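You operate a simulated robot arm through the tools that you are given. There is no shell and no other tool. Be economical: measure what you need, move in short steps, check, and stop when the job is done.

You run a simulated robot arm. Do the job below in one go: nothing can be reset, and whatever is moved stays where it is left.

TASK
Take the blue block out of the clamp and blow its bed clean.
Fine: the block goes in the block tray; no dust is left; use the pen blower, stand it in its holder again, shut the blower valve; leave the other valves. Set down upright: what you pick out, pen blower. Where these are worked on the way, their far stop is far enough and under half their travel is too little: blower valve.

The check looks at the end state, three seconds after you hand in, the way a careful person would. Anything else that was tipped, shoved, dropped, spilled or broken makes it a failure.

THE ROBOT
A 6-joint arm with a fingered hand, fixed in place. Base frame: the origin is at the foot of the arm, x ahead of it, y to its left, z up. Lengths are in m, angles in degrees, forces in N, time in s.
With the tool pointing down near the work surface it reaches from about 0.32 to 0.9 m from the base axis. Its first joint turns from -166.0 to 166.0 degrees. Payload 5 kg.
Tool frame: the origin (TCP) lies between the finger pads and is the grasp point; the fingertips stand 0.043 m ahead of it; z points along the fingers, y is the line along which they close. The gripper opens to 0.144 m. The gripper's body begins 0.05 m behind the TCP. The gripper is a hand of 5 fingers: y runs from the thumb to the fingers, the wrist lies at [-0.021, -0.133, -0.233] in the tool frame, and closing takes about 1.5 s.
Orientation is told as [roll, pitch, yaw] about the base's x, y, z axes, in that order, counted from this pose: with the fingers straight down and the wrist toward the robot, the tool's x, y and z point along [0, 1, 0], [1, 0, 0] and [0, 0, -1] of the base frame.

THE INTERFACE
- The arm moves only by the tool servo_tool. Its argument "steps" is text: rows parted by semicolons, each of 7 numbers parted by spaces: the shift along the base's x, y, z in m, then the turn, a rotation vector about the base's x, y, z in degrees, then the closure, from 0 (fully open) to 1 (shut). In form: tx ty tz rx ry rz claw; .... A call has 1 to 8 rows; each row shifts and turns the commanded pose from where the row before left it. Each row takes 0.2 s and may step no farther than 0.05 m and 8.6 degrees from the row before; otherwise, or with a gripper value out of range, the whole call is refused. Where a pose cannot be reached the arm comes as near as it can. A force on the tool above 40 N (or 10 N above the force at the start of the call, whichever is more), or a blocked arm, ends the call early, and 0.2 s more pass. Each finger travels about 0.072 m/s and halts on what it meets, pressing with about 23 N; the grip force reading is that of the motor and also rises with nothing between the fingers. The clock runs only during rows and for 0.2 s after the last one: add rows that do not move to give the fingers time. The reply holds the time, the measured pose of the TCP, the force on the tool along the base axes, the opening and the grip force, in the units named above and with some noise, with the torque about the TCP (base axes, N m) and any sound that the robot's microphone picked up.
- Cameras (640 x 400 px; columns grow to the right, rows downward): "scene" is fixed at [0.2219, -0.6453, 1.6541]; the picture's right is [0.85, -0.53, 0.00], its down [-0.26, -0.42, -0.87] and it looks along [0.46, 0.74, -0.49] (base axes); focal length 236 px, centre (320, 200). "wrist" rides on the gripper at [0.086, -0.108, -0.168] in the tool frame; the picture's right is [-0.80, 0.28, -0.53], its down [-0.54, -0.73, 0.42] and it looks along [-0.27, 0.63, 0.73] (tool axes); focal length 275 px, centre (320, 200).
- capture(camera): a new picture of that camera. It takes no simulated time.
- move_column(by): slides the trunk up (or, below 0, down) by that many m; the arm rides with it, the base frame stays. It gives what a move gives, with no picture.
- preshape(shape): the hand has 5 fingers and takes this shape, open, in about a second: jaw (thumb against the fingers, like two jaws); tri (thumb and two fingers); tip (a fingertip pinch); poke (one finger out to press); point (the index stretched); flat (the hand flat); cup (the hand cupped); fist (a fist). The gripper value then closes the fingers along that shape, each until it touches; the sizes above hold for jaw. It gives what a move gives, with no picture.
- locate(camera, pixels): for up to 12 pixels [column, row] of the newest picture of that camera ("zoom" is the newest enlarged one), the place [x, y, z] in the base frame of the surface seen there, good to about 0.002 m, but the place of the scene camera against the robot may be out by one fixed shift of up to 0.018 m in any direction. It takes no simulated time.
- enlarge(camera, box): a new picture of the part [left, top, right, bottom] of that camera's present view, enlarged. It takes no simulated time.
- hand_in(): hands the job in; it is judged then, once.

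Go step by step. Measure first, check grasps and placings, and put right what went wrong. The budget is 80 turns and 38 pictures, counting those below and the enlarged ones. Unless the task says otherwise, let go and move clear before handing in, and close with one line.

The tools are called after "Request:" as a command line: name --argument value ..., lists and objects as JSON in quotes. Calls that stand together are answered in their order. servo_tool: Moves the arm, as the interface text tells. Its arguments: {"type":"object","properties":{"steps":{"type":"string"}},"required":["steps"]} The other tools are called the same way: move_column (by) slides the trunk up or down; preshape (shape) gives the hand a shape; capture (camera) takes a picture; locate (camera, pixels) gives the place of the surface under pixels of a picture; enlarge (camera, box) takes an enlarged picture of a part of a camera's view; hand_in () hands the job in.

At the start:

```text
time_s: 0.0
eef_pos: [0.3518, -0.1211, 1.5158]
tool_rot: [0.0, 0.0, 0.0]
ft_force: [-1.2, -0.2, 0.3]
torque: [0.0, 0.01, 0.01]
gripper_width: 0.1435
gripper_force: 0.1
shape: jaw
trunk travel left (down, up): [-0.525, 0.065]
```

scene: 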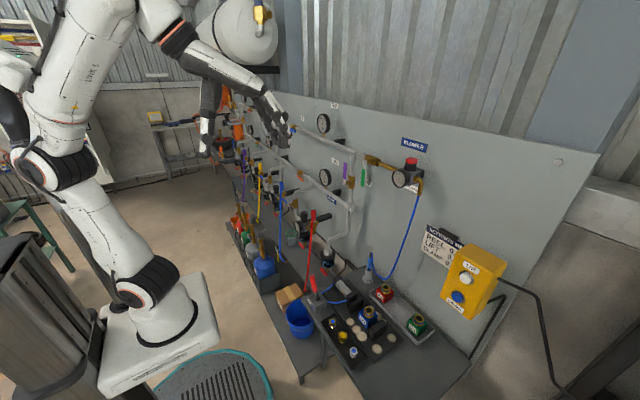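
wrist: 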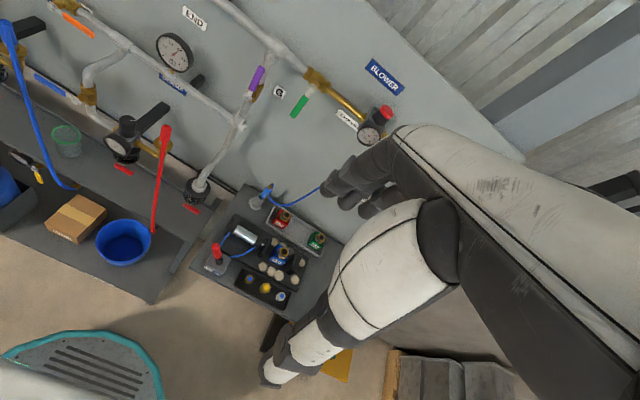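

The scene shows a bench with small stations near pixel (370,320) and the blower valve at (405,175). I'll enlarge those parts.

Request:
enlarge --camera "scene" --box '[300, 240, 460, 370]'

Request:
enlarge --camera "scene" --box '[340, 120, 520, 330]'

Request:
enlarge --camera "wrist" --box '[190, 170, 350, 320]'

```text
3.08 times, centred on (380, 305) of scene
```

zoom: 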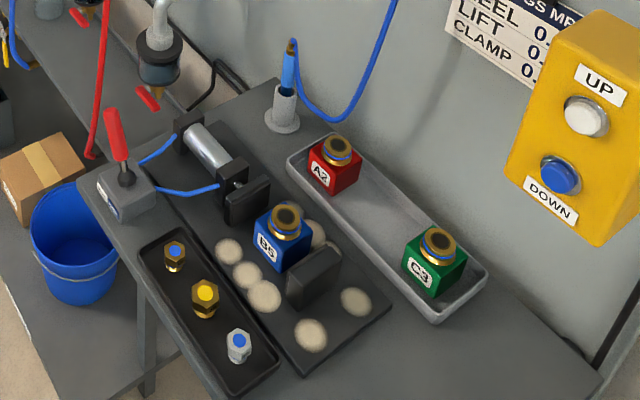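

```text
1.90 times, centred on (430, 225) of scene
```

zoom: 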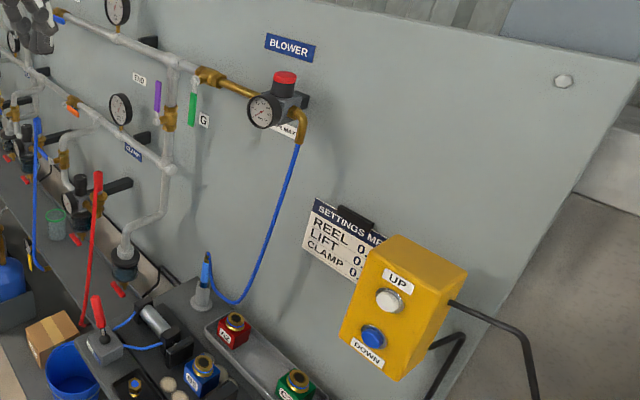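

```text
2.67 times, centred on (270, 245) of wrist
```

zoom: 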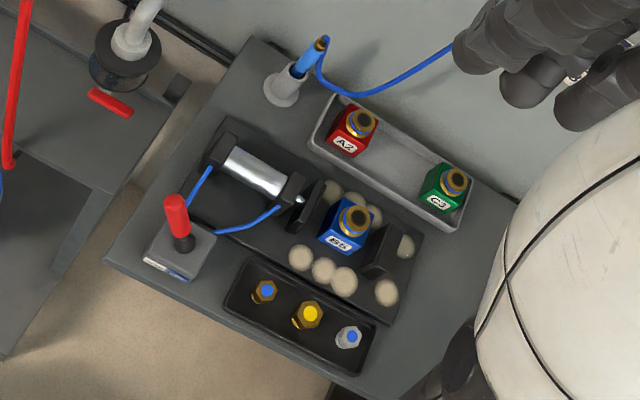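

The clamp holds blue B5 between a cylinder jaw and a fixed jaw, with a red lever next to it. I need a closer view of the valves and the lever.

Request:
enlarge --camera "scene" --box '[325, 145, 435, 215]'

Request:
enlarge --camera "wrist" --box '[220, 40, 410, 160]'

Request:
enlarge --camera "scene" --box '[280, 90, 380, 220]'

Request:
enlarge --camera "scene" --box '[320, 260, 420, 330]'

```text
5.71 times, centred on (380, 180) of scene
```

zoom: 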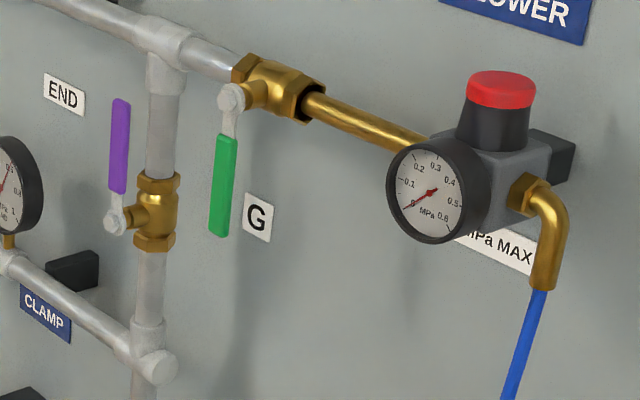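

```text
3.33 times, centred on (315, 100) of wrist
```

zoom: 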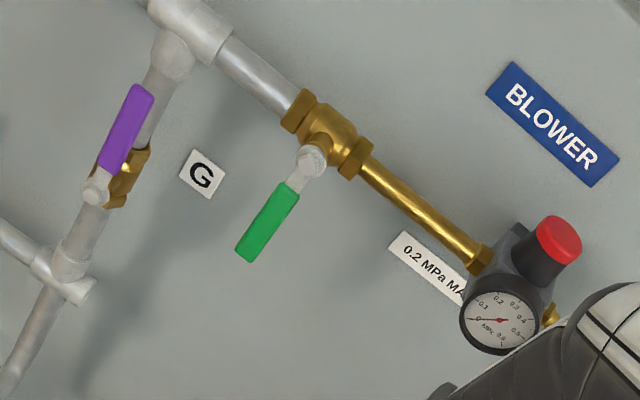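

```text
3.08 times, centred on (330, 155) of scene
```

zoom: 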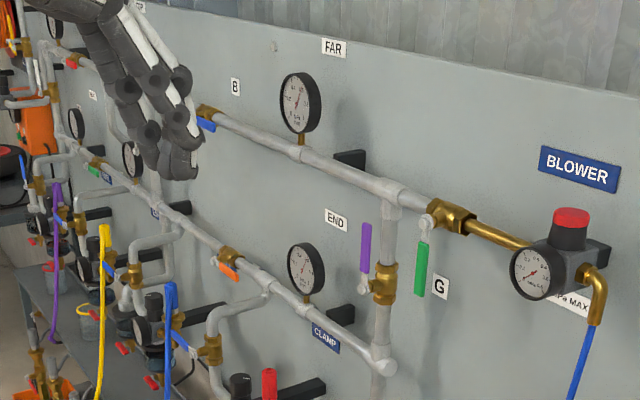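

```text
5.71 times, centred on (370, 295) of scene
```

zoom: 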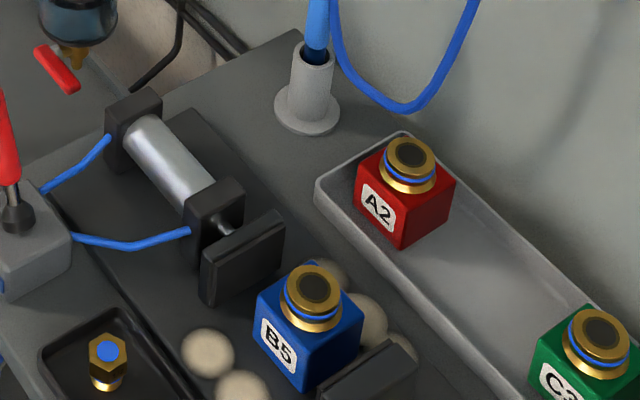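

Green handle "G" lies across its pipe, so the blower valve is shut and the gauge at 0 agrees. I'll locate the key features through the wrist camera, and a few through the scene camera to find its shift.

Request:
locate --camera "wrist" --pixels '[[282, 252], [216, 244], [219, 262], [270, 187], [257, 203], [285, 216], [320, 237], [266, 245], [294, 261], [299, 229], [263, 266], [294, 113]]'

Request:
locate --camera "wrist" --pixels '[[312, 88], [388, 112], [368, 133], [305, 98], [298, 108], [330, 85], [260, 238], [238, 236], [290, 287], [240, 290], [330, 262], [310, 222]]'

Request:
locate --camera "zoom" --pixels '[[312, 285], [410, 155], [598, 328], [8, 150], [15, 200], [315, 30], [240, 225], [275, 215], [255, 310], [360, 310], [312, 265], [380, 345]]'

```text
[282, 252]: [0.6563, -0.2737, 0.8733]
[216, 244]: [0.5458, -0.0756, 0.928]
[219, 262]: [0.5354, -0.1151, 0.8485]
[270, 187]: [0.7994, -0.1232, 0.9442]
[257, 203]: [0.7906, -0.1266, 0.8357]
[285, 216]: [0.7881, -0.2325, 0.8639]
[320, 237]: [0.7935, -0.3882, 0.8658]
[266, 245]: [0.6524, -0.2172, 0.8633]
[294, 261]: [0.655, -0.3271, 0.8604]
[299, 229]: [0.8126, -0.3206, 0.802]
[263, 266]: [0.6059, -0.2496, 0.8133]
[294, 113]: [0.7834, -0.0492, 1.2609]
```

```text
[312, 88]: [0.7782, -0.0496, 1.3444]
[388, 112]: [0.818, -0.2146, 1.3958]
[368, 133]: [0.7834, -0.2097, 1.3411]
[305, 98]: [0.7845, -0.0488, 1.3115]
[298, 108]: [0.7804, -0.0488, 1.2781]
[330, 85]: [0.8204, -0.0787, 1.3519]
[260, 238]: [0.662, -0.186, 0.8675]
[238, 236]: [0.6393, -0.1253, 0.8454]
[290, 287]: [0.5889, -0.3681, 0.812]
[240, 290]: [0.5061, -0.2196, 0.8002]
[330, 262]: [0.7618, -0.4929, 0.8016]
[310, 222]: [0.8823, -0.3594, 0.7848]
```

```text
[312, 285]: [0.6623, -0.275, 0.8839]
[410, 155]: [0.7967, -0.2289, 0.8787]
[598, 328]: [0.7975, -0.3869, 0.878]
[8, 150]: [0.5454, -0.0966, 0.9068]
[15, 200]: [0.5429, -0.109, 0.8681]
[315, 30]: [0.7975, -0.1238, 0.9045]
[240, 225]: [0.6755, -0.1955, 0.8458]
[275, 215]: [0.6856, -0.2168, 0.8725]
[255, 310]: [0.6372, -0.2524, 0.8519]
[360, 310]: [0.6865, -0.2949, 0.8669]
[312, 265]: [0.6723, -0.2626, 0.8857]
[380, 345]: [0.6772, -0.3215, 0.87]
```

Bed z is about 0.81, the block cap is at (0.656, -0.274, 0.873) and the lever knob at about (0.546, -0.076, 0.928). I'll lower the trunk for a closer look.

Request:
move_column --by -0.35

Request:
capture --camera "wrist"

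Request:
capture --camera "scene"

```text
time_s: 3.4
eef_pos: [0.3521, -0.1222, 1.1654]
tool_rot: [0.0, 0.0, -0.1]
ft_force: [0.2, 0.6, 0.5]
torque: [0.02, 0.01, 0.03]
gripper_width: 0.1434
gripper_force: 0.0
shape: jaw
trunk travel left (down, up): [-0.175, 0.415]
```

```text
28 pictures are left
```

wrist: 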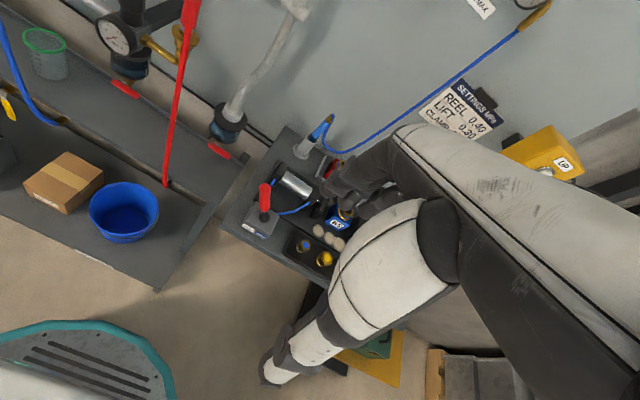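

```text
27 pictures are left
```

scene: 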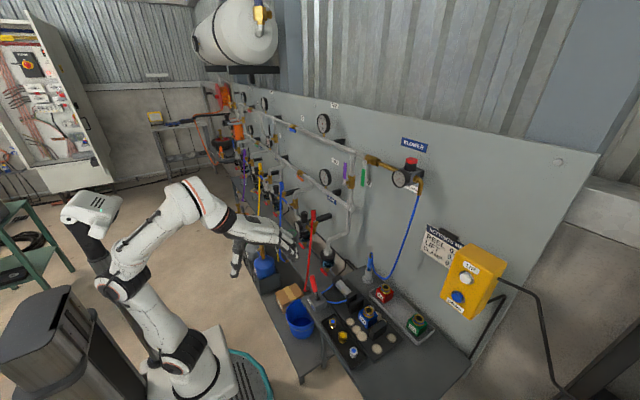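

The hand has come down without touching anything. I'll zoom in on the lever and the clamp gap.

Request:
enlarge --camera "wrist" --box '[210, 130, 370, 280]'

```text
2.67 times, centred on (290, 205) of wrist
```

zoom: 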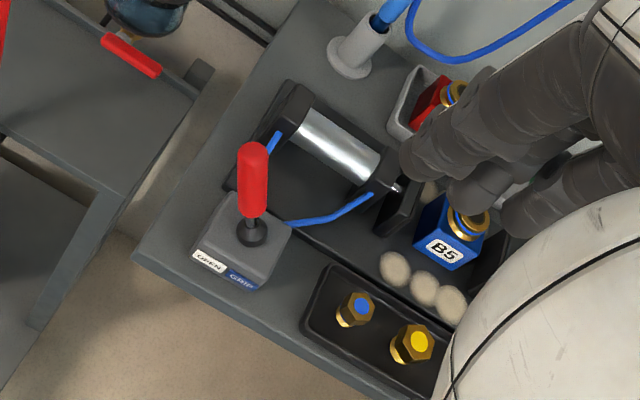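

The lever leans toward its OPEN end, since the knob is at y=-0.076 and its base at -0.115. I'll measure the gap between the plate and the block to confirm it.

Request:
locate --camera "zoom" --pixels '[[252, 155], [252, 232], [212, 262], [242, 278], [400, 215], [415, 200], [422, 225], [440, 200], [415, 255], [470, 268], [470, 225], [398, 185]]'

Request:
enlarge --camera "scene" --box '[340, 280, 400, 345]'

```text
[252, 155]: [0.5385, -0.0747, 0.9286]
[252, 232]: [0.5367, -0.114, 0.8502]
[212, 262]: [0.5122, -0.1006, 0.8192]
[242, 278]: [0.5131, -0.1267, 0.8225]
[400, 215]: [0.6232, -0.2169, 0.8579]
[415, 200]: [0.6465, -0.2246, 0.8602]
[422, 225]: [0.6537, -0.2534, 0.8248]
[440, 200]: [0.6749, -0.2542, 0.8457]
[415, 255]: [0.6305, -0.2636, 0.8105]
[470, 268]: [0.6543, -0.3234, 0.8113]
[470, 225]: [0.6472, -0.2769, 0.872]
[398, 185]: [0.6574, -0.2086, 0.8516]
```

```text
6.15 times, centred on (370, 312) of scene
```

zoom: 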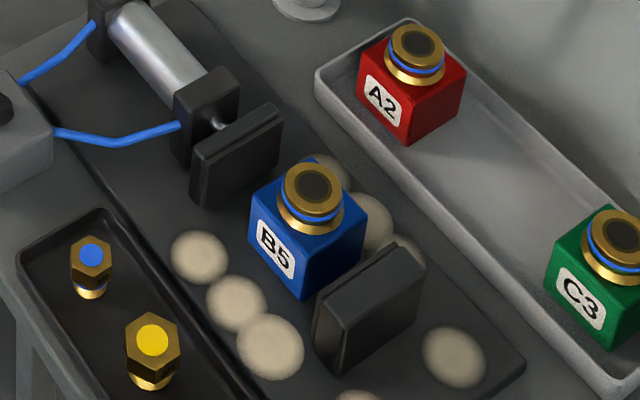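

The gap is real: the plate face is at y≈-0.228 and the block face at -0.2535, so the clamp is already open and nothing grips the block. I'll take the tri shape, which stays narrower between the jaws, and move over the block.

Request:
preshape --shape "tri"

Request:
servo_tool --steps "0.0434 -0.0221 0 0 0 0 0; 0.0434 -0.0221 0 0 0 0 0; 0.0434 -0.0221 0 0 0 0 0; 0.0434 -0.0221 0 0 0 0 0; 0.0434 -0.0221 0 0 0 0 0; 0.0434 -0.0221 0 0 0 0 0; 0.0434 -0.0221 0 0 0 0 0; 0 0 -0.045 0 0 0 0"

Request:
capture --camera "wrist"

Request:
enlarge --camera "scene" --box '[280, 180, 460, 350]'

```text
time_s: 4.3
eef_pos: [0.353, -0.1211, 1.1651]
tool_rot: [0.0, 0.1, 0.0]
ft_force: [-0.4, 0.3, 0.2]
torque: [0.05, 0.02, 0.03]
gripper_width: 0.1436
gripper_force: 0.1
shape: tri
trunk travel left (down, up): [-0.175, 0.415]
```

```text
time_s: 6.1
eef_pos: [0.6401, -0.2523, 1.091]
tool_rot: [0.0, 0.0, 0.0]
ft_force: [-0.6, 0.5, 0.5]
torque: [-0.02, -0.05, -0.02]
gripper_width: 0.1438
gripper_force: 0.0
shape: tri
out of reach, approached as far as the arm can: row 5, 6, 7, 8
trunk travel left (down, up): [-0.175, 0.415]
```

```text
24 pictures are left
```

wrist: 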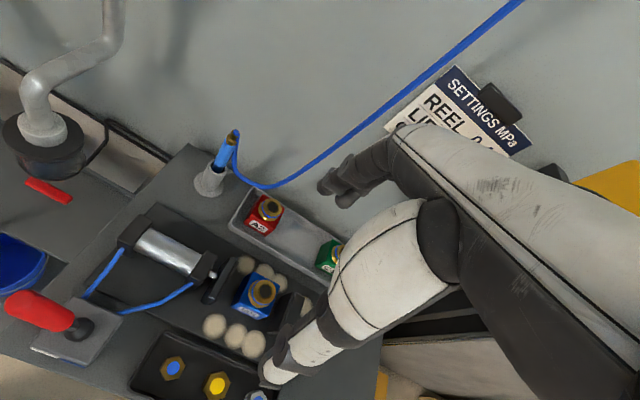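

```text
2.35 times, centred on (370, 265) of scene
```

zoom: 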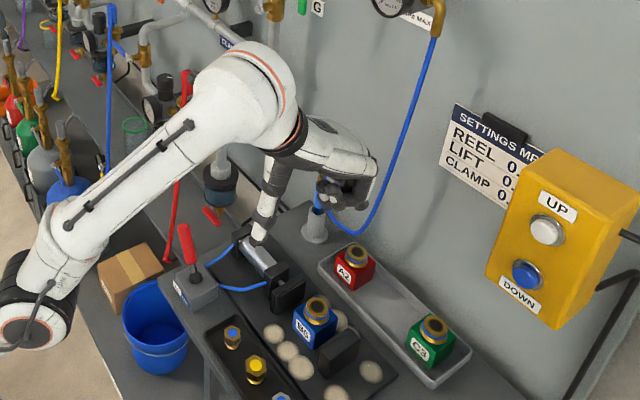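

At this height the arm runs out of reach at (0.640, -0.252). I'll lower the trunk more and try again.

Request:
move_column --by -0.1

Request:
servo_tool --steps "0 0 0 0 0 0 0"

Request:
capture --camera "scene"

```text
time_s: 7.5
eef_pos: [0.6398, -0.2536, 0.9883]
tool_rot: [0.1, 0.1, 0.0]
ft_force: [0.1, -0.3, -0.5]
torque: [-0.01, -0.01, 0.01]
gripper_width: 0.1439
gripper_force: 0.1
shape: tri
trunk travel left (down, up): [-0.075, 0.515]
```

```text
time_s: 7.8
eef_pos: [0.6392, -0.2535, 0.9874]
tool_rot: [-0.1, 0.1, 0.0]
ft_force: [0.5, 0.1, -0.2]
torque: [-0.01, 0.03, 0.02]
gripper_width: 0.1441
gripper_force: 0.1
shape: tri
trunk travel left (down, up): [-0.075, 0.515]
```

```text
22 pictures are left
```

scene: 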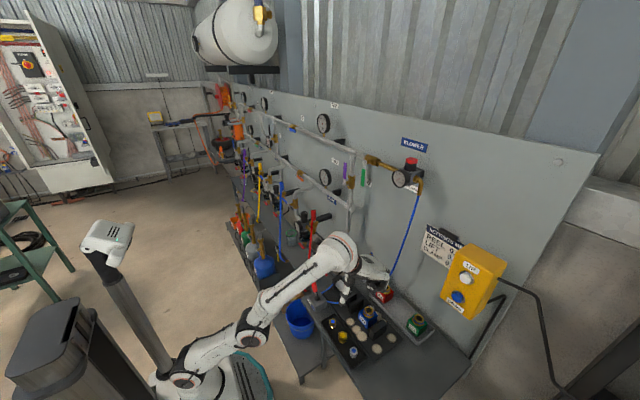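

The pose held at (0.639, -0.2535, 0.987). I'll shift to right above the block.

Request:
servo_tool --steps "0.0165 -0.0235 0 0 0 0 0; 0 0 -0.02 0 0 0 0; 0 0 0 0 0 0 0"

Request:
capture --camera "wrist"

Request:
enlarge --camera "scene" --box '[310, 230, 430, 340]'

```text
time_s: 8.7
eef_pos: [0.6512, -0.2684, 0.9569]
tool_rot: [0.0, 0.1, 0.0]
ft_force: [-0.4, 0.5, 0.6]
torque: [0.02, 0.0, 0.0]
gripper_width: 0.1438
gripper_force: 0.2
shape: tri
out of reach, approached as far as the arm can: row 1
trunk travel left (down, up): [-0.075, 0.515]
```

```text
21 pictures are left
```

wrist: 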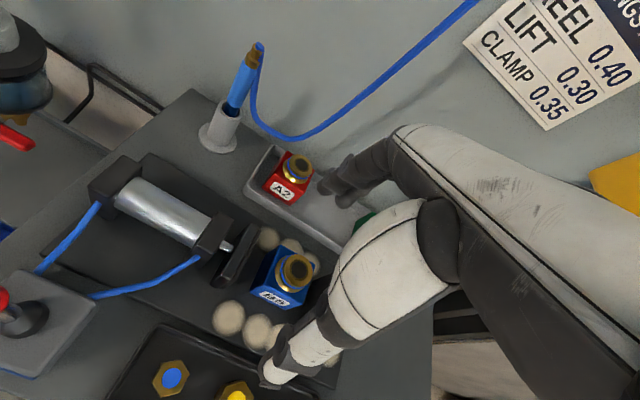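

```text
3.64 times, centred on (370, 285) of scene
```

zoom: 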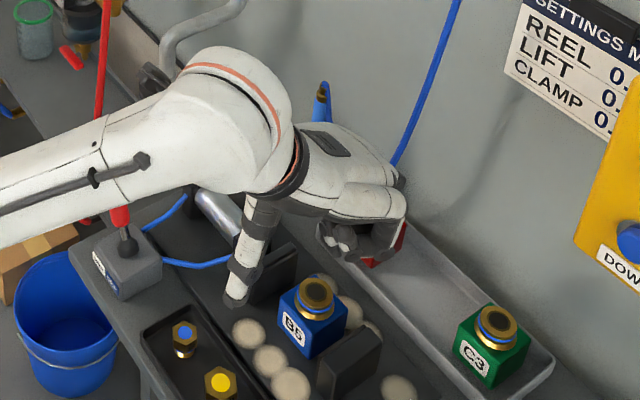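

The reach shrinks when the wrist sits well above the shoulder, so I'll raise the trunk and bring the arm down from there.

Request:
move_column --by 0.15

Request:
servo_tool --steps "0 0 -0.045 0 0 0 0; 0 0 -0.045 0 0 0 0; 0 0 -0.04 0 0 0 0; 0.005 -0.0085 0 0 0 0 0; 0 0 0 0 0 0 0"

Request:
capture --camera "wrist"

```text
time_s: 10.4
eef_pos: [0.6498, -0.2683, 1.1062]
tool_rot: [0.1, 0.1, 0.0]
ft_force: [-0.7, -0.4, 0.1]
torque: [0.0, 0.01, -0.01]
gripper_width: 0.144
gripper_force: 0.1
shape: tri
trunk travel left (down, up): [-0.225, 0.365]
```

```text
time_s: 11.6
eef_pos: [0.6566, -0.278, 0.977]
tool_rot: [0.0, 0.1, 0.0]
ft_force: [-0.9, -0.6, 0.0]
torque: [0.01, -0.02, -0.03]
gripper_width: 0.1441
gripper_force: 0.1
shape: tri
trunk travel left (down, up): [-0.225, 0.365]
```

```text
19 pictures are left
```

wrist: 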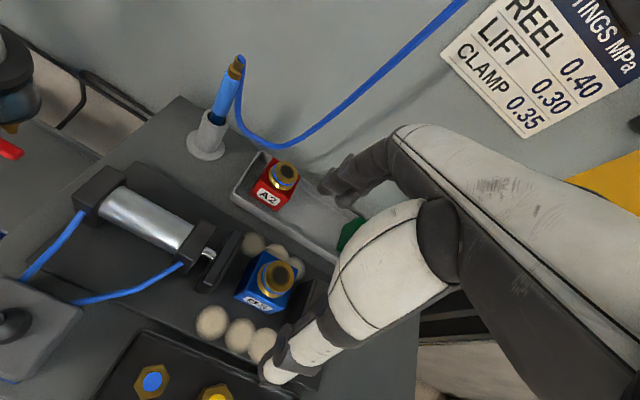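

Reached (0.657, -0.278). I'll measure the block, the jaw faces, the pen and the tray from this close view.

Request:
locate --camera "wrist" --pixels '[[275, 277], [262, 270], [291, 277], [275, 292], [250, 283], [262, 306], [303, 290], [285, 172], [236, 66], [222, 100], [213, 120], [206, 155]]'

Request:
locate --camera "wrist" --pixels '[[240, 237], [235, 285], [212, 322], [239, 333], [262, 344], [253, 243], [277, 252], [296, 264], [315, 295], [205, 270], [312, 200], [290, 215]]'

```text
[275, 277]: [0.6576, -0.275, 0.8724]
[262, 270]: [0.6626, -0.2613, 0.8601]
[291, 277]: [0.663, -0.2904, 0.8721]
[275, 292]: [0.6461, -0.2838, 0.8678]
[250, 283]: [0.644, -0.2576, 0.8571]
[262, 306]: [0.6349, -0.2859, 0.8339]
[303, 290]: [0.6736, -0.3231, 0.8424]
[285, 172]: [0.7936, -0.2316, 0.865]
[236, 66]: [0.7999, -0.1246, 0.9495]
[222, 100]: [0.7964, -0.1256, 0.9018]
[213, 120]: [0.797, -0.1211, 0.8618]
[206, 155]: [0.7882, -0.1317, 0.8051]
```

```text
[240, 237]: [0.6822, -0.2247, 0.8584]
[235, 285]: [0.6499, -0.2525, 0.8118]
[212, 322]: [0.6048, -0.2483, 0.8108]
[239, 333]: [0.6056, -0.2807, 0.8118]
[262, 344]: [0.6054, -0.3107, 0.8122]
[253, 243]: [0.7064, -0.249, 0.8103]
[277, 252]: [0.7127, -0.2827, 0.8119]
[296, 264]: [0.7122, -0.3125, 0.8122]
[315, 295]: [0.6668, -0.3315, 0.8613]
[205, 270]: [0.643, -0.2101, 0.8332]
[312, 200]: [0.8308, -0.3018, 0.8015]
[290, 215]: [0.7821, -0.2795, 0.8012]
```

Block centre is about (0.658, -0.277), body top 0.857. I'll partly close the fingers while still above it and check the finger alignment.

Request:
servo_tool --steps "0.001 0.001 0 0 0 0 0.35; 0 0 -0.03 0 0 0 0.35; 0 0 0 0 0 0 0.35; 0 0 0 0 0 0 0.35"

Request:
enlarge --camera "wrist" --box '[200, 130, 400, 400]'

Request:
enlarge --camera "scene" --box '[320, 260, 420, 340]'

```text
time_s: 12.6
eef_pos: [0.6587, -0.2729, 0.9454]
tool_rot: [-0.1, 0.2, 0.0]
ft_force: [0.3, 0.0, 0.1]
torque: [0.03, 0.01, 0.0]
gripper_width: 0.0941
gripper_force: 0.1
shape: tri
trunk travel left (down, up): [-0.225, 0.365]
```

```text
1.48 times, centred on (300, 265) of wrist
```

zoom: 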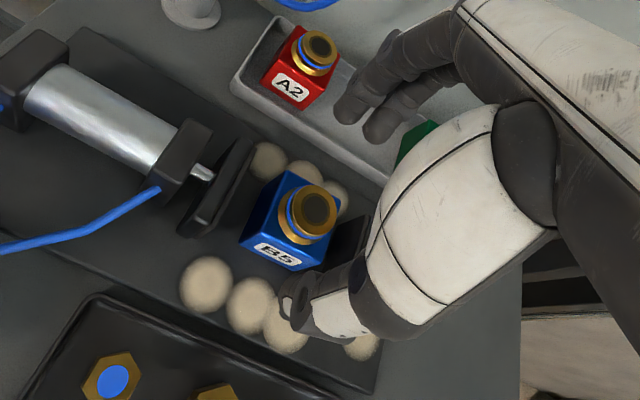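

```text
5.00 times, centred on (370, 300) of scene
```

zoom: 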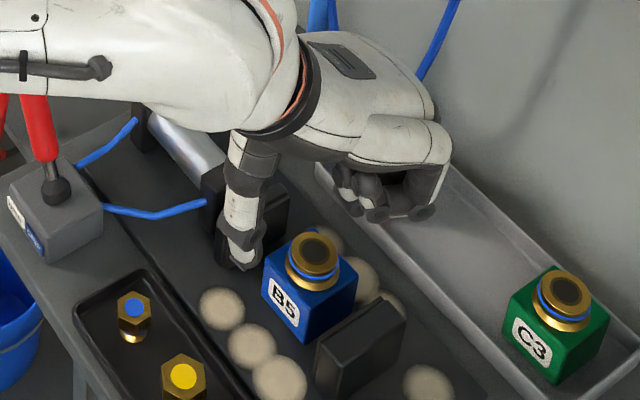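

I'll check where the fingertips actually sit.

Request:
locate --camera "zoom" --pixels '[[433, 212], [410, 212], [375, 212], [240, 262], [250, 200], [355, 185]]'

Request:
locate --camera "wrist" --pixels '[[323, 200], [331, 199], [340, 220], [277, 331], [282, 343], [297, 325], [285, 344], [295, 267], [248, 260]]'

```text
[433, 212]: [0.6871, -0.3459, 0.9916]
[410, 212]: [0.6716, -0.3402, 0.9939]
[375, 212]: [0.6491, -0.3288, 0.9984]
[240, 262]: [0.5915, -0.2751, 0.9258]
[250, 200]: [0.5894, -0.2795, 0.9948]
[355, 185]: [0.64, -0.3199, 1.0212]
```

```text
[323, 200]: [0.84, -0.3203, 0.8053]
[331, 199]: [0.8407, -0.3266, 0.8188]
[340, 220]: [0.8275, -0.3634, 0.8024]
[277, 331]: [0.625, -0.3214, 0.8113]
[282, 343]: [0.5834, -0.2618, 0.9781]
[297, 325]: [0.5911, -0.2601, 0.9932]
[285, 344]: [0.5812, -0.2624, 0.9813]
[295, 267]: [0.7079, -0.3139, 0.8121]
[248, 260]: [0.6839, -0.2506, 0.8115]
```

The thumb tip is near (0.586, -0.272, 0.905) and lines up with the block. The folded fingers will clear the jaws. I'll descend with the tips to about 0.828.

Request:
servo_tool --steps "0 -0.003 -0.03 0 0 0 0.35; 0 0 -0.03 0 0 0 0.35; 0 0 -0.015 0 0 0 0.35; 0 0 0 0 0 0 0.35"

Request:
enlarge --camera "wrist" --box '[200, 130, 400, 400]'

```text
time_s: 13.6
eef_pos: [0.656, -0.2788, 0.8694]
tool_rot: [0.1, 0.0, 0.0]
ft_force: [-0.4, 0.0, -0.2]
torque: [0.01, 0.01, -0.03]
gripper_width: 0.094
gripper_force: 0.1
shape: tri
trunk travel left (down, up): [-0.225, 0.365]
```

```text
1.48 times, centred on (300, 265) of wrist
```

zoom: 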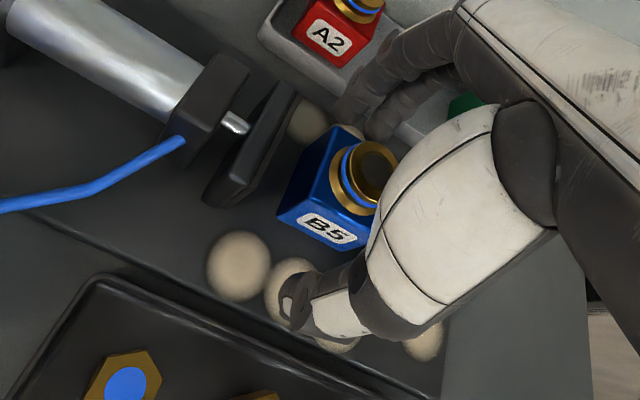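

Position (0.656, -0.279, 0.869) with no contact, and the fingers straddle the block. Closing.

Request:
servo_tool --steps "0 0 0 0 0 0 0.6; 0 0 0 0 0 0 0.8; 0 0 0 0 0 0 0.8; 0 0 0 0 0 0 0.8; 0 0 0 0 0 0 0.8; 0 0 0 0 0 0 0.8"

Request:
enlarge --camera "wrist" --box '[200, 130, 400, 400]'

```text
time_s: 15.0
eef_pos: [0.6556, -0.2788, 0.8701]
tool_rot: [0.1, 0.1, 0.0]
ft_force: [-0.2, 0.8, 0.3]
torque: [0.0, 0.01, 0.01]
gripper_width: 0.0448
gripper_force: 23.1
shape: tri
trunk travel left (down, up): [-0.225, 0.365]
```

```text
1.48 times, centred on (300, 265) of wrist
```

zoom: 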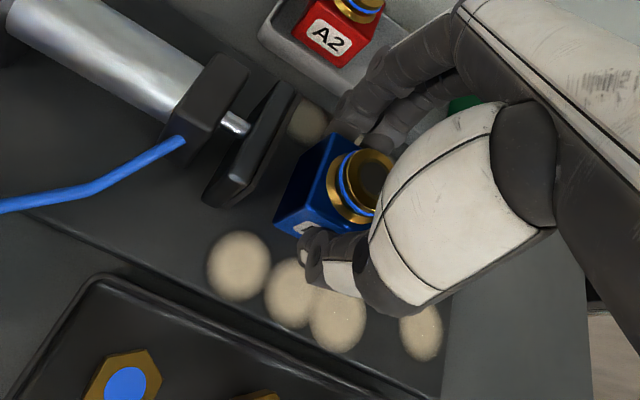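

The grip holds at 0.0448 m and 23 N. Lifting 0.09 m and checking.

Request:
servo_tool --steps "0 0 0.02 0 0 0 0.8; 0 0 0.035 0 0 0 0.8; 0 0 0.04 0 0 0 0.8; 0 0 0 0 0 0 0.8"

Request:
capture --camera "wrist"

```text
time_s: 16.0
eef_pos: [0.6577, -0.28, 0.9682]
tool_rot: [0.1, 0.2, 0.0]
ft_force: [0.0, 0.4, -2.6]
torque: [-0.01, -0.01, 0.07]
gripper_width: 0.0449
gripper_force: 22.6
shape: tri
trunk travel left (down, up): [-0.225, 0.365]
```

```text
14 pictures are left
```

wrist: 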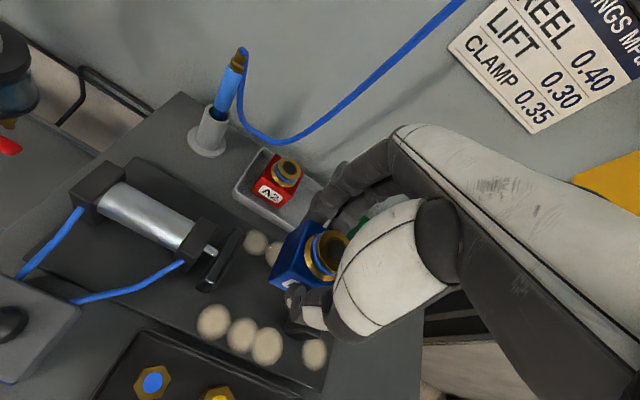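

The block is held and lifted, with 2.6 N of weight on the tool. I'll measure the tray rim, the hose and the pen.

Request:
locate --camera "wrist" --pixels '[[234, 188], [263, 150], [255, 212], [312, 183], [270, 193], [290, 172], [300, 195], [250, 125], [275, 142], [320, 130], [380, 75], [236, 58]]'

Request:
locate --camera "wrist" --pixels '[[318, 238], [340, 240], [310, 255], [287, 240], [276, 280], [314, 352], [242, 335], [222, 95], [228, 80], [217, 115], [190, 145], [225, 150]]'

```text
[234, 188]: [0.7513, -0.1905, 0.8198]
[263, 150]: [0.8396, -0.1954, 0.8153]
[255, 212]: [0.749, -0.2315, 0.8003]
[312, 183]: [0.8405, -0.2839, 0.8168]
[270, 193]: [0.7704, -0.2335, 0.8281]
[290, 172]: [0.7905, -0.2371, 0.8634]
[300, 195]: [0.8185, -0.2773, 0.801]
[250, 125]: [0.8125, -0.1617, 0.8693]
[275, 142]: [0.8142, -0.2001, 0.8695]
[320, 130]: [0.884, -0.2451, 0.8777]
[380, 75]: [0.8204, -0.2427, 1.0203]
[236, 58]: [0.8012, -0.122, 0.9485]
```

```text
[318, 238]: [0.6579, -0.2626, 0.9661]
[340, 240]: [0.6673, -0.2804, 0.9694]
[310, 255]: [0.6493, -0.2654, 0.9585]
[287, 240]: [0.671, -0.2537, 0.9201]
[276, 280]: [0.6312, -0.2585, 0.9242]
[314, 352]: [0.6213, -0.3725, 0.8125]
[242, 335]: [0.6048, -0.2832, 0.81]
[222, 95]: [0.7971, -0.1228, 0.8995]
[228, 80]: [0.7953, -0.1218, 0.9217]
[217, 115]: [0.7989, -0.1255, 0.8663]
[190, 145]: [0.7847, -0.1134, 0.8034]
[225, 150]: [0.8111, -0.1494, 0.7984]
```

Tray rim top is at 0.819, which is level with my fingertips at set-down. I'll put the block back on its bed and regrip 11 mm higher so the fingers clear the rim.

Request:
servo_tool --steps "0 0 -0.04 0 0 0 0.8; 0 0 -0.04 0 0 0 0.8; 0 0 -0.0165 0 0 0 0.8; 0 0 0 0 0 0 0.8; 0 0 0 0 0 0 0.5; 0 0 0 0 0 0 0.5; 0 0 0.011 0 0 0 0.5; 0 0 0 0 0 0 0.5"

Request:
servo_tool --steps "0 0 0 0 0 0 0.8; 0 0 0 0 0 0 0.8; 0 0 0 0 0 0 0.8; 0 0 0 0 0 0 0.8; 0 0 0 0 0 0 0.8"

```text
time_s: 17.8
eef_pos: [0.655, -0.2811, 0.8817]
tool_rot: [0.0, 0.1, 0.1]
ft_force: [0.1, 0.0, 0.1]
torque: [0.02, 0.02, -0.03]
gripper_width: 0.0718
gripper_force: 0.0
shape: tri
trunk travel left (down, up): [-0.225, 0.365]
```

```text
time_s: 19.0
eef_pos: [0.6557, -0.2805, 0.8809]
tool_rot: [0.1, 0.1, 0.0]
ft_force: [-0.1, 0.2, 0.7]
torque: [0.01, -0.04, -0.01]
gripper_width: 0.0445
gripper_force: 23.0
shape: tri
trunk travel left (down, up): [-0.225, 0.365]
```

Regripped at z 0.881. Now lift and go toward the tray.

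Request:
servo_tool --steps "0 0 0.03 0 0 0 0.8; 0 0 0.04 0 0 0 0.8; 0.046 -0.0075 0 0 0 0 0.8; 0.046 -0.0075 0 0 0 0 0.8; 0.046 -0.0075 0 0 0 0 0.8; 0 0 0 0 0 0 0.8"

```text
time_s: 20.4
eef_pos: [0.7876, -0.2974, 0.946]
tool_rot: [0.2, 0.4, -0.1]
ft_force: [2.0, -0.8, -5.4]
torque: [0.1, 0.1, 0.02]
gripper_width: 0.0442
gripper_force: 23.3
shape: tri
out of reach, approached as far as the arm can: row 5
trunk travel left (down, up): [-0.225, 0.365]
```

Nearly there at (0.788, -0.297), though the force is a bit high. I'll check the hose and the hand in a picture.

Request:
capture --camera "wrist"

Request:
enlarge --camera "scene" --box '[330, 200, 450, 340]'

```text
13 pictures are left
```

wrist: 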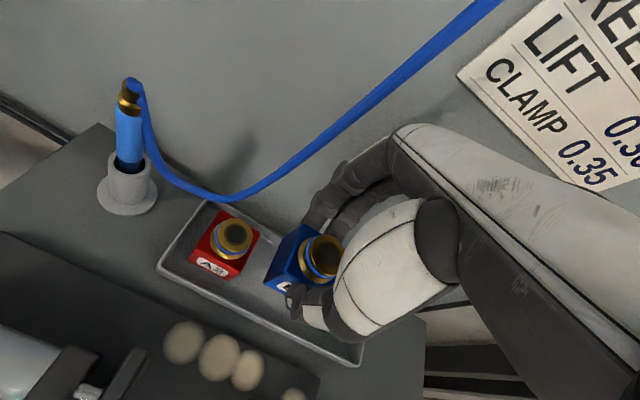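

```text
2.86 times, centred on (390, 270) of scene
```

zoom: 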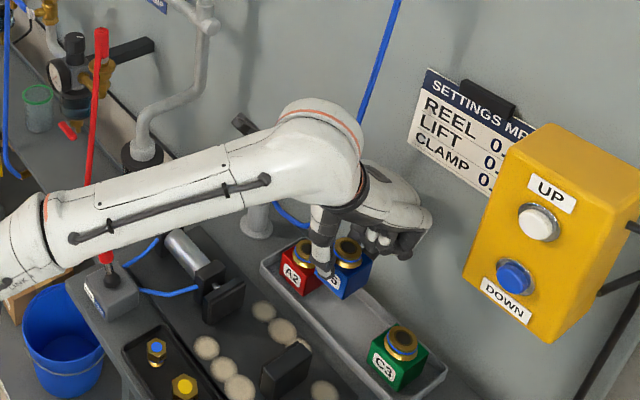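

I'll check how far the forearm clears the lever.

Request:
locate --camera "zoom" --pixels '[[105, 215], [105, 240], [60, 225], [180, 220], [108, 256], [250, 205], [375, 240], [345, 245], [300, 245]]'

Request:
locate --camera "wrist" --pixels '[[324, 250], [302, 230], [272, 280], [285, 255], [233, 237], [250, 262], [345, 305], [300, 310], [265, 180], [318, 205]]'

```text
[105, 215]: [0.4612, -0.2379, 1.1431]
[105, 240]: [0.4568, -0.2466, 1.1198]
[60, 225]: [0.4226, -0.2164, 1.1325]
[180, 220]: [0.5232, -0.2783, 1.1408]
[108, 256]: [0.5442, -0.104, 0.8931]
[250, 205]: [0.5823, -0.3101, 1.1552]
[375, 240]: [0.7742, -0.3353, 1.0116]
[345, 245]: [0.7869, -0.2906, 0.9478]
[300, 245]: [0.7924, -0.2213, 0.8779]
```

```text
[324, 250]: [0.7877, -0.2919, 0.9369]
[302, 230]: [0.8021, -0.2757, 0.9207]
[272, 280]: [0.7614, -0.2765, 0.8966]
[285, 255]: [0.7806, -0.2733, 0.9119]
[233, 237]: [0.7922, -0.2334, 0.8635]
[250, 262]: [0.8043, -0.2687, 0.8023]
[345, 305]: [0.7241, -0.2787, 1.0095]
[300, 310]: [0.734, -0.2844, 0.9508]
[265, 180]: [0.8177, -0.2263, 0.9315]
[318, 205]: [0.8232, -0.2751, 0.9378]
```

The forearm is well clear at z 1.1. The block is at about (0.788, -0.296); I'll nudge it to (0.793, -0.306) and lower it.

Request:
servo_tool --steps "0 0 -0.03 0 0 0 0.8; 0.006 -0.009 -0.02 0 0 0 0.8; 0 0 -0.015 0 0 0 0.8; 0 0 0 0 0 0 0.8"

```text
time_s: 21.4
eef_pos: [0.793, -0.305, 0.8808]
tool_rot: [0.0, 0.0, 0.0]
ft_force: [-0.2, 0.1, -2.6]
torque: [0.0, 0.0, 0.01]
gripper_width: 0.0443
gripper_force: 23.5
shape: tri
trunk travel left (down, up): [-0.225, 0.365]
```

Exactly on target at (0.793, -0.305, 0.881). I'll lower in small steps until it touches.

Request:
servo_tool --steps "0 0 -0.006 0 0 0 0.8; 0 0 -0.002 0 0 0 0.8; 0 0 -0.001 0 0 0 0.8; 0 0 0 0 0 0 0.8"

```text
time_s: 22.4
eef_pos: [0.7939, -0.3058, 0.8724]
tool_rot: [-0.1, 0.1, 0.1]
ft_force: [-0.4, -1.1, -1.0]
torque: [-0.01, -0.01, -0.01]
gripper_width: 0.0442
gripper_force: 23.6
shape: tri
trunk travel left (down, up): [-0.225, 0.365]
```

The load dropped to 1.0 N, so it's touching down. One more mm, then release and rise.

Request:
servo_tool --steps "0 0 -0.001 0 0 0 0.8; 0 0 0 0 0 0 0.7; 0 0 0 0 0 0 0.5; 0 0 0 0 0 0 0.5; 0 0 0.03 0 0 0 0.5; 0 0 0.04 0 0 0 0.5; -0.02 0 0.03 0 0 0 0.4; 0 0 0 0 0 0 0.35"

Request:
capture --camera "wrist"

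```text
time_s: 24.2
eef_pos: [0.7734, -0.3046, 0.9662]
tool_rot: [0.1, 0.0, 0.0]
ft_force: [0.0, -0.1, 0.9]
torque: [0.01, -0.03, -0.02]
gripper_width: 0.0933
gripper_force: 0.1
shape: tri
out of reach, approached as far as the arm can: row 6
trunk travel left (down, up): [-0.225, 0.365]
```

```text
11 pictures are left
```

wrist: 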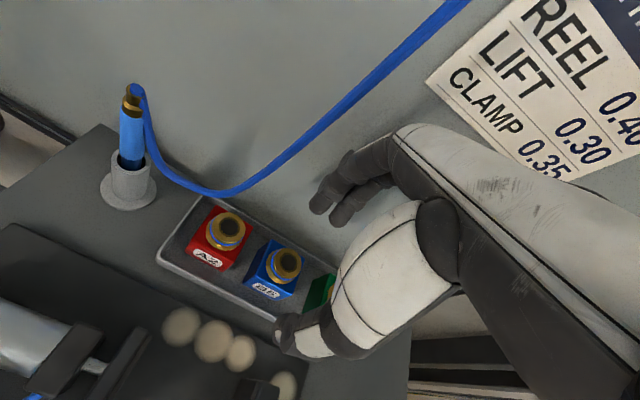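

B5 stands upright in the tray between A2 and C3. Next is the blower valve: I'll back off, raise the trunk and take a one-finger shape.

Request:
servo_tool --steps "-0.04 0 0.02 0 0 0 0.35; -0.045 0 0.02 0 0 0 0.35; -0.045 0 0.02 0 0 0 0.35; -0.045 0 0.02 0 0 0 0.35"

Request:
move_column --by 0.25

Request:
preshape --shape "poke"

Request:
servo_tool --steps "-0.03 0.04 0 0 -8.5 0 0; -0.02 0.045 0 0 -8.5 0 0; 0 0.045 0 0 -8.5 0 0; 0 0.045 0 0 -8.5 0 0; 0 0.045 0 0 -8.5 0 0; 0 0.045 0 0 -8.5 0 0; 0 0 0 0 -8.5 0 0; 0 0 0 0 -8.5 0 0"

```text
time_s: 25.2
eef_pos: [0.6413, -0.3335, 1.0895]
tool_rot: [0.2, 0.3, 0.2]
ft_force: [-0.5, 0.4, 0.3]
torque: [-0.04, 0.09, 0.01]
gripper_width: 0.0934
gripper_force: 0.0
shape: tri
out of reach, approached as far as the arm can: row 1, 2, 3, 4
trunk travel left (down, up): [-0.225, 0.365]
```

```text
time_s: 27.8
eef_pos: [0.6411, -0.3339, 1.3383]
tool_rot: [0.2, 0.3, 0.1]
ft_force: [-0.4, 0.4, 0.9]
torque: [0.01, -0.01, 0.0]
gripper_width: 0.0932
gripper_force: 0.0
shape: tri
trunk travel left (down, up): [-0.475, 0.115]
```

```text
time_s: 28.7
eef_pos: [0.64, -0.3353, 1.3387]
tool_rot: [0.1, 0.3, 0.1]
ft_force: [-0.3, 1.7, 0.0]
torque: [-0.01, 0.04, 0.02]
gripper_width: 0.0003
gripper_force: 0.1
shape: poke
trunk travel left (down, up): [-0.475, 0.115]
```

```text
time_s: 30.5
eef_pos: [0.7553, -0.1976, 1.6967]
tool_rot: [0.1, -67.7, 0.2]
ft_force: [-0.3, -0.3, 0.1]
torque: [-0.02, 0.02, 0.05]
gripper_width: 0.0
gripper_force: 0.1
shape: poke
out of reach, approached as far as the arm can: row 1, 2, 3, 4, 5, 6, 7, 8
trunk travel left (down, up): [-0.475, 0.115]
```

Rows ran out of reach and the hand ended high at (0.755, -0.198, 1.697), touching nothing. I'll look at the state.

Request:
capture --camera "scene"

Request:
servo_tool --steps "-0.03 0.02 -0.03 0 0 0 0; -0.03 0.02 -0.03 0 0 0 0; 0 0 0 0 0 0 0"

```text
10 pictures are left
```

scene: 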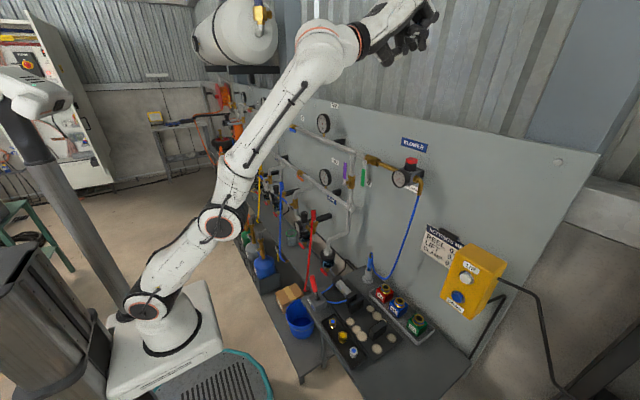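

```text
time_s: 31.3
eef_pos: [0.7504, -0.1879, 1.7024]
tool_rot: [-0.1, -67.6, 0.4]
ft_force: [0.2, -0.2, 0.9]
torque: [-0.02, -0.01, -0.04]
gripper_width: 0.0
gripper_force: 0.0
shape: poke
out of reach, approached as far as the arm can: row 1, 2
trunk travel left (down, up): [-0.475, 0.115]
```

The arm is nearly straight, so pulling straight inward is singular. I'll try moving straight down instead.

Request:
servo_tool --steps "0 0 -0.04 0 0 0 0; 0 0 -0.04 0 0 0 0; 0 0 -0.04 0 0 0 0; 0 0 -0.04 0 0 0 0; 0 0 0 0 0 0 0"

```text
time_s: 32.5
eef_pos: [0.8202, -0.2242, 1.6311]
tool_rot: [-0.1, -67.6, 0.5]
ft_force: [-0.8, -0.4, 0.3]
torque: [0.02, 0.05, 0.0]
gripper_width: 0.0
gripper_force: 0.1
shape: poke
out of reach, approached as far as the arm can: row 1, 2, 3, 4
trunk travel left (down, up): [-0.475, 0.115]
```

The hand slid outward along the reach limit, so the inward part is being rejected. I'll try bigger inward steps combined with turning, to bend the elbow.

Request:
servo_tool --steps "-0.049 0 0 0 -8.5 0 0; -0.045 0 -0.02 0 -8.5 0 0; -0.045 0 -0.02 0 0 0 0; -0.045 0 -0.02 0 0 0 0"

```text
time_s: 33.5
eef_pos: [0.7539, -0.3014, 1.7044]
tool_rot: [-1.0, -84.6, 1.0]
ft_force: [0.0, -0.1, 0.0]
torque: [0.0, -0.01, 0.0]
gripper_width: 0.0
gripper_force: 0.0
shape: poke
out of reach, approached as far as the arm can: row 1, 2, 3, 4
trunk travel left (down, up): [-0.475, 0.115]
```

Still pinned at full stretch. I'll push purely along the wrist-to-shoulder line for several rows to fold the elbow.

Request:
servo_tool --steps "-0.028 0.018 -0.036 0 0 0 0; -0.028 0.018 -0.036 0 0 0 0; -0.028 0.018 -0.036 0 0 0 0; -0.028 0.018 -0.036 0 0 0 0; -0.028 0.018 -0.036 0 0 0 0; -0.028 0.018 -0.036 0 0 0 0; -0.028 0.018 -0.036 0 0 0 0; -0.028 0.018 -0.036 0 0 0 0"

```text
time_s: 35.3
eef_pos: [0.5325, -0.1607, 1.4158]
tool_rot: [-1.7, -84.9, 1.7]
ft_force: [-0.1, -0.2, 0.3]
torque: [0.0, 0.03, 0.0]
gripper_width: 0.0
gripper_force: 0.1
shape: poke
trunk travel left (down, up): [-0.475, 0.115]
```

Free again: (0.5325, -0.161, 1.416) with the tool pointing forward. I'll go in front of the green handle and look.

Request:
servo_tool --steps "0.014 0.026 -0.027 0 -5 0 0; 0.014 0.026 -0.027 0 0 0 0; 0.014 0.026 -0.027 0 0 0 0; 0.014 0.026 -0.027 0 0 0 0; 0.014 0.026 -0.027 0 0 0 0; 0 0 0 0 0 0 0"

Request:
capture --camera "wrist"

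Request:
enlarge --camera "scene" --box '[280, 110, 440, 260]'

```text
time_s: 36.7
eef_pos: [0.5248, -0.1074, 1.3938]
tool_rot: [5.7, -88.8, -5.0]
ft_force: [0.0, 0.6, -0.6]
torque: [0.01, 0.01, -0.01]
gripper_width: 0.0001
gripper_force: 0.0
shape: poke
out of reach, approached as far as the arm can: row 1, 2, 3, 4, 5
trunk travel left (down, up): [-0.475, 0.115]
```

```text
9 pictures are left
```

wrist: 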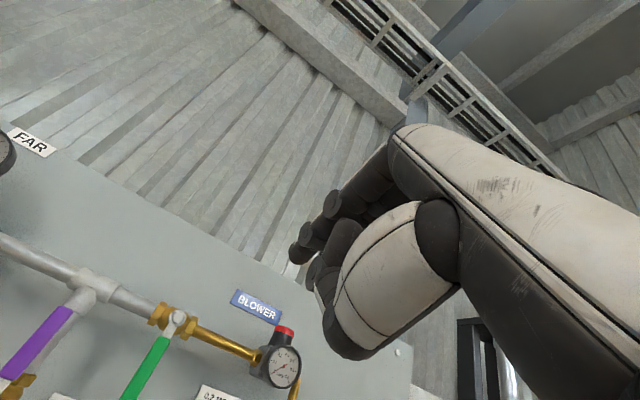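

```text
2.67 times, centred on (360, 185) of scene
```

zoom: 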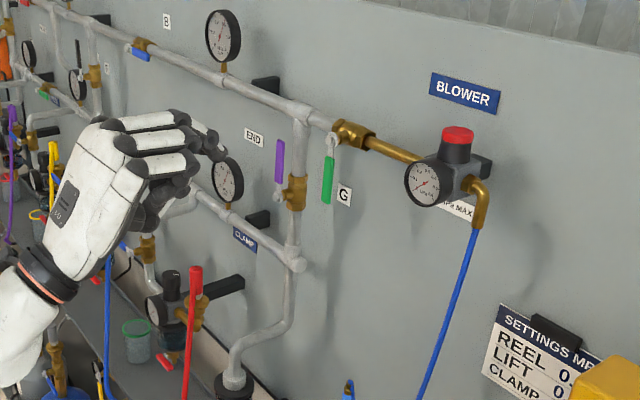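

The index tip is near wrist pixel (293,252), and the valve pivot near (178,320). I'll measure these.

Request:
locate --camera "wrist" --pixels '[[293, 252], [302, 240], [178, 320], [165, 345], [150, 368], [132, 396], [68, 312], [40, 345], [12, 378], [282, 332], [268, 365], [240, 347]]'

Request:
locate --camera "zoom" --pixels '[[222, 155], [210, 130], [195, 160], [328, 190], [331, 150], [333, 200], [280, 145], [279, 180], [150, 225], [280, 190], [423, 185], [457, 135]]'

```text
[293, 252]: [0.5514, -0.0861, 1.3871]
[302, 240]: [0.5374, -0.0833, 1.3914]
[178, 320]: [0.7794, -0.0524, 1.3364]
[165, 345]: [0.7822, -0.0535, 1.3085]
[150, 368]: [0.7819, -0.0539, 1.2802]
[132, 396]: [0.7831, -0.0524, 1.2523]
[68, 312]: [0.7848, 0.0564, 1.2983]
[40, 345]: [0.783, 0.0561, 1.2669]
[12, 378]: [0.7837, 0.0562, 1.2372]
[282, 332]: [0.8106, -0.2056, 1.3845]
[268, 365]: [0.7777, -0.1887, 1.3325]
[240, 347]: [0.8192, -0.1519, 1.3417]
```

```text
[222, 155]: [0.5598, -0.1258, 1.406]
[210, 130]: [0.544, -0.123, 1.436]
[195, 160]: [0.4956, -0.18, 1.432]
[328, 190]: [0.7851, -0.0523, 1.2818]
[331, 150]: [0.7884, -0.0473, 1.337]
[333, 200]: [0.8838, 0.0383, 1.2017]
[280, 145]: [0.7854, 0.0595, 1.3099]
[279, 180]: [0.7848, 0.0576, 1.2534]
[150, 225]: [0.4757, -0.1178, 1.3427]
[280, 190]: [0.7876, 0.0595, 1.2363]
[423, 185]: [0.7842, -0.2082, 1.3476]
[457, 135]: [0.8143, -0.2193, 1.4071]
```

The handle paddle is at y -0.053, z 1.25–1.31 with the pivot at z 1.34; purple is at y +0.056, so there's room to enter left of green. I'll go back to pitch about -76 and approach.

Request:
servo_tool --steps "0.03 0 0 0 8.5 0 0; 0.03 0 0 0 4.5 0 0; 0.019 0.024 -0.028 0 0 0 0; 0.019 0.024 -0.028 0 0 0 0; 0.019 0.024 -0.028 0 0 0 0; 0.019 0.023 -0.028 0 0 0 0; 0 0 0 0 0 0 0"

```text
time_s: 38.3
eef_pos: [0.6207, -0.0811, 1.343]
tool_rot: [1.2, -75.6, 0.1]
ft_force: [-0.2, 0.2, -0.2]
torque: [0.01, 0.04, -0.02]
gripper_width: 0.0
gripper_force: 0.0
shape: poke
out of reach, approached as far as the arm can: row 4, 5, 6
trunk travel left (down, up): [-0.475, 0.115]
```

It's a fold limit this time. I'll extend in x first, then go sideways and down.

Request:
servo_tool --steps "0.04 0 0 0 0 0 0; 0.04 0.01 -0.01 0 0 0 0; 0 0.03 -0.02 0 0 0 0; 0 0.029 -0.03 0 0 0 0; 0 0 0 0 0 0 0"

```text
time_s: 39.5
eef_pos: [0.6757, -0.0874, 1.358]
tool_rot: [1.5, -75.5, 0.1]
ft_force: [0.5, 0.0, -0.1]
torque: [0.01, -0.01, -0.02]
gripper_width: 0.0
gripper_force: 0.2
shape: poke
out of reach, approached as far as the arm can: row 1, 2, 3, 4
trunk travel left (down, up): [-0.475, 0.115]
```

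Moves toward +y and down are being rejected, likely by a joint limit. I'll use the trunk for height, then try y with some yaw.

Request:
move_column --by -0.085

Request:
servo_tool --steps "0 0.03 0 0 0 0 0; 0 0 0 0 0 0 0"

Request:
servo_tool --steps "0 0.01 0 0 0 8 0; 0 0 0 0 0 0 0"

```text
time_s: 40.7
eef_pos: [0.6761, -0.0868, 1.2728]
tool_rot: [1.5, -75.5, 0.2]
ft_force: [0.5, -0.6, 0.6]
torque: [0.0, 0.0, -0.02]
gripper_width: 0.0
gripper_force: 0.1
shape: poke
trunk travel left (down, up): [-0.39, 0.2]
```

```text
time_s: 41.3
eef_pos: [0.6715, -0.0668, 1.281]
tool_rot: [1.9, -75.0, 0.2]
ft_force: [-0.7, 0.3, 0.3]
torque: [-0.01, 0.02, -0.02]
gripper_width: 0.0
gripper_force: 0.2
shape: poke
out of reach, approached as far as the arm can: row 1
trunk travel left (down, up): [-0.39, 0.2]
```

```text
time_s: 41.9
eef_pos: [0.6725, -0.0576, 1.2829]
tool_rot: [1.6, -75.4, 8.2]
ft_force: [-0.4, -0.5, -0.4]
torque: [-0.01, 0.0, -0.01]
gripper_width: 0.0
gripper_force: 0.1
shape: poke
trunk travel left (down, up): [-0.39, 0.2]
```

A positive yaw frees the motion. I'll continue to y≈-0.018 with a little more yaw, then go forward.

Request:
servo_tool --steps "0 0.02 0 0 0 4 0; 0 0.02 0 0 0 4 0; 0.03 0 0 0 0 0 0; 0.03 0 0 0 0 0 0; 0 0 0 0 0 0 0"

Request:
capture --camera "wrist"

```text
time_s: 43.1
eef_pos: [0.7308, -0.0182, 1.2816]
tool_rot: [1.5, -75.4, 16.3]
ft_force: [0.2, -0.6, 0.9]
torque: [-0.01, -0.03, 0.0]
gripper_width: 0.0001
gripper_force: 0.2
shape: poke
trunk travel left (down, up): [-0.39, 0.2]
```

```text
7 pictures are left
```

wrist: 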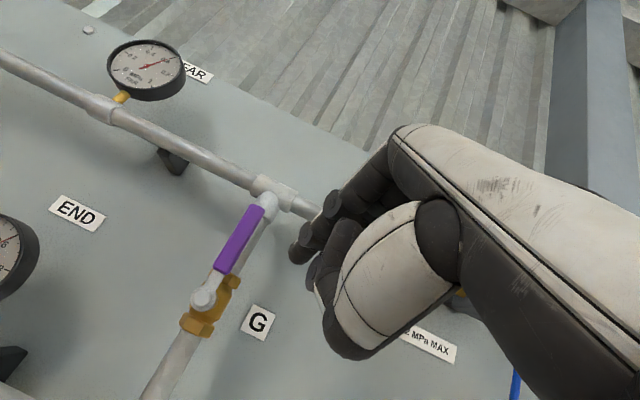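

Picture shows the purple handle well to the left of my finger, and green is hidden behind the hand. I'll locate the finger outline.

Request:
locate --camera "wrist" --pixels '[[294, 252], [302, 232], [312, 268], [330, 205], [320, 290], [340, 355], [330, 240], [350, 230], [258, 208], [225, 265]]'

```text
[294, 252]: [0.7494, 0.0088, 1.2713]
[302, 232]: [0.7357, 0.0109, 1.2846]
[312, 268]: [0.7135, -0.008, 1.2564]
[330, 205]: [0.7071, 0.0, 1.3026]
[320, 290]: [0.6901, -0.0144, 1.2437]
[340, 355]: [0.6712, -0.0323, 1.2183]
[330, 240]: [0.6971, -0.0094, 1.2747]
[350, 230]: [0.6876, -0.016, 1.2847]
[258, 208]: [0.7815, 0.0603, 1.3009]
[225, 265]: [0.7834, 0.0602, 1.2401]
```

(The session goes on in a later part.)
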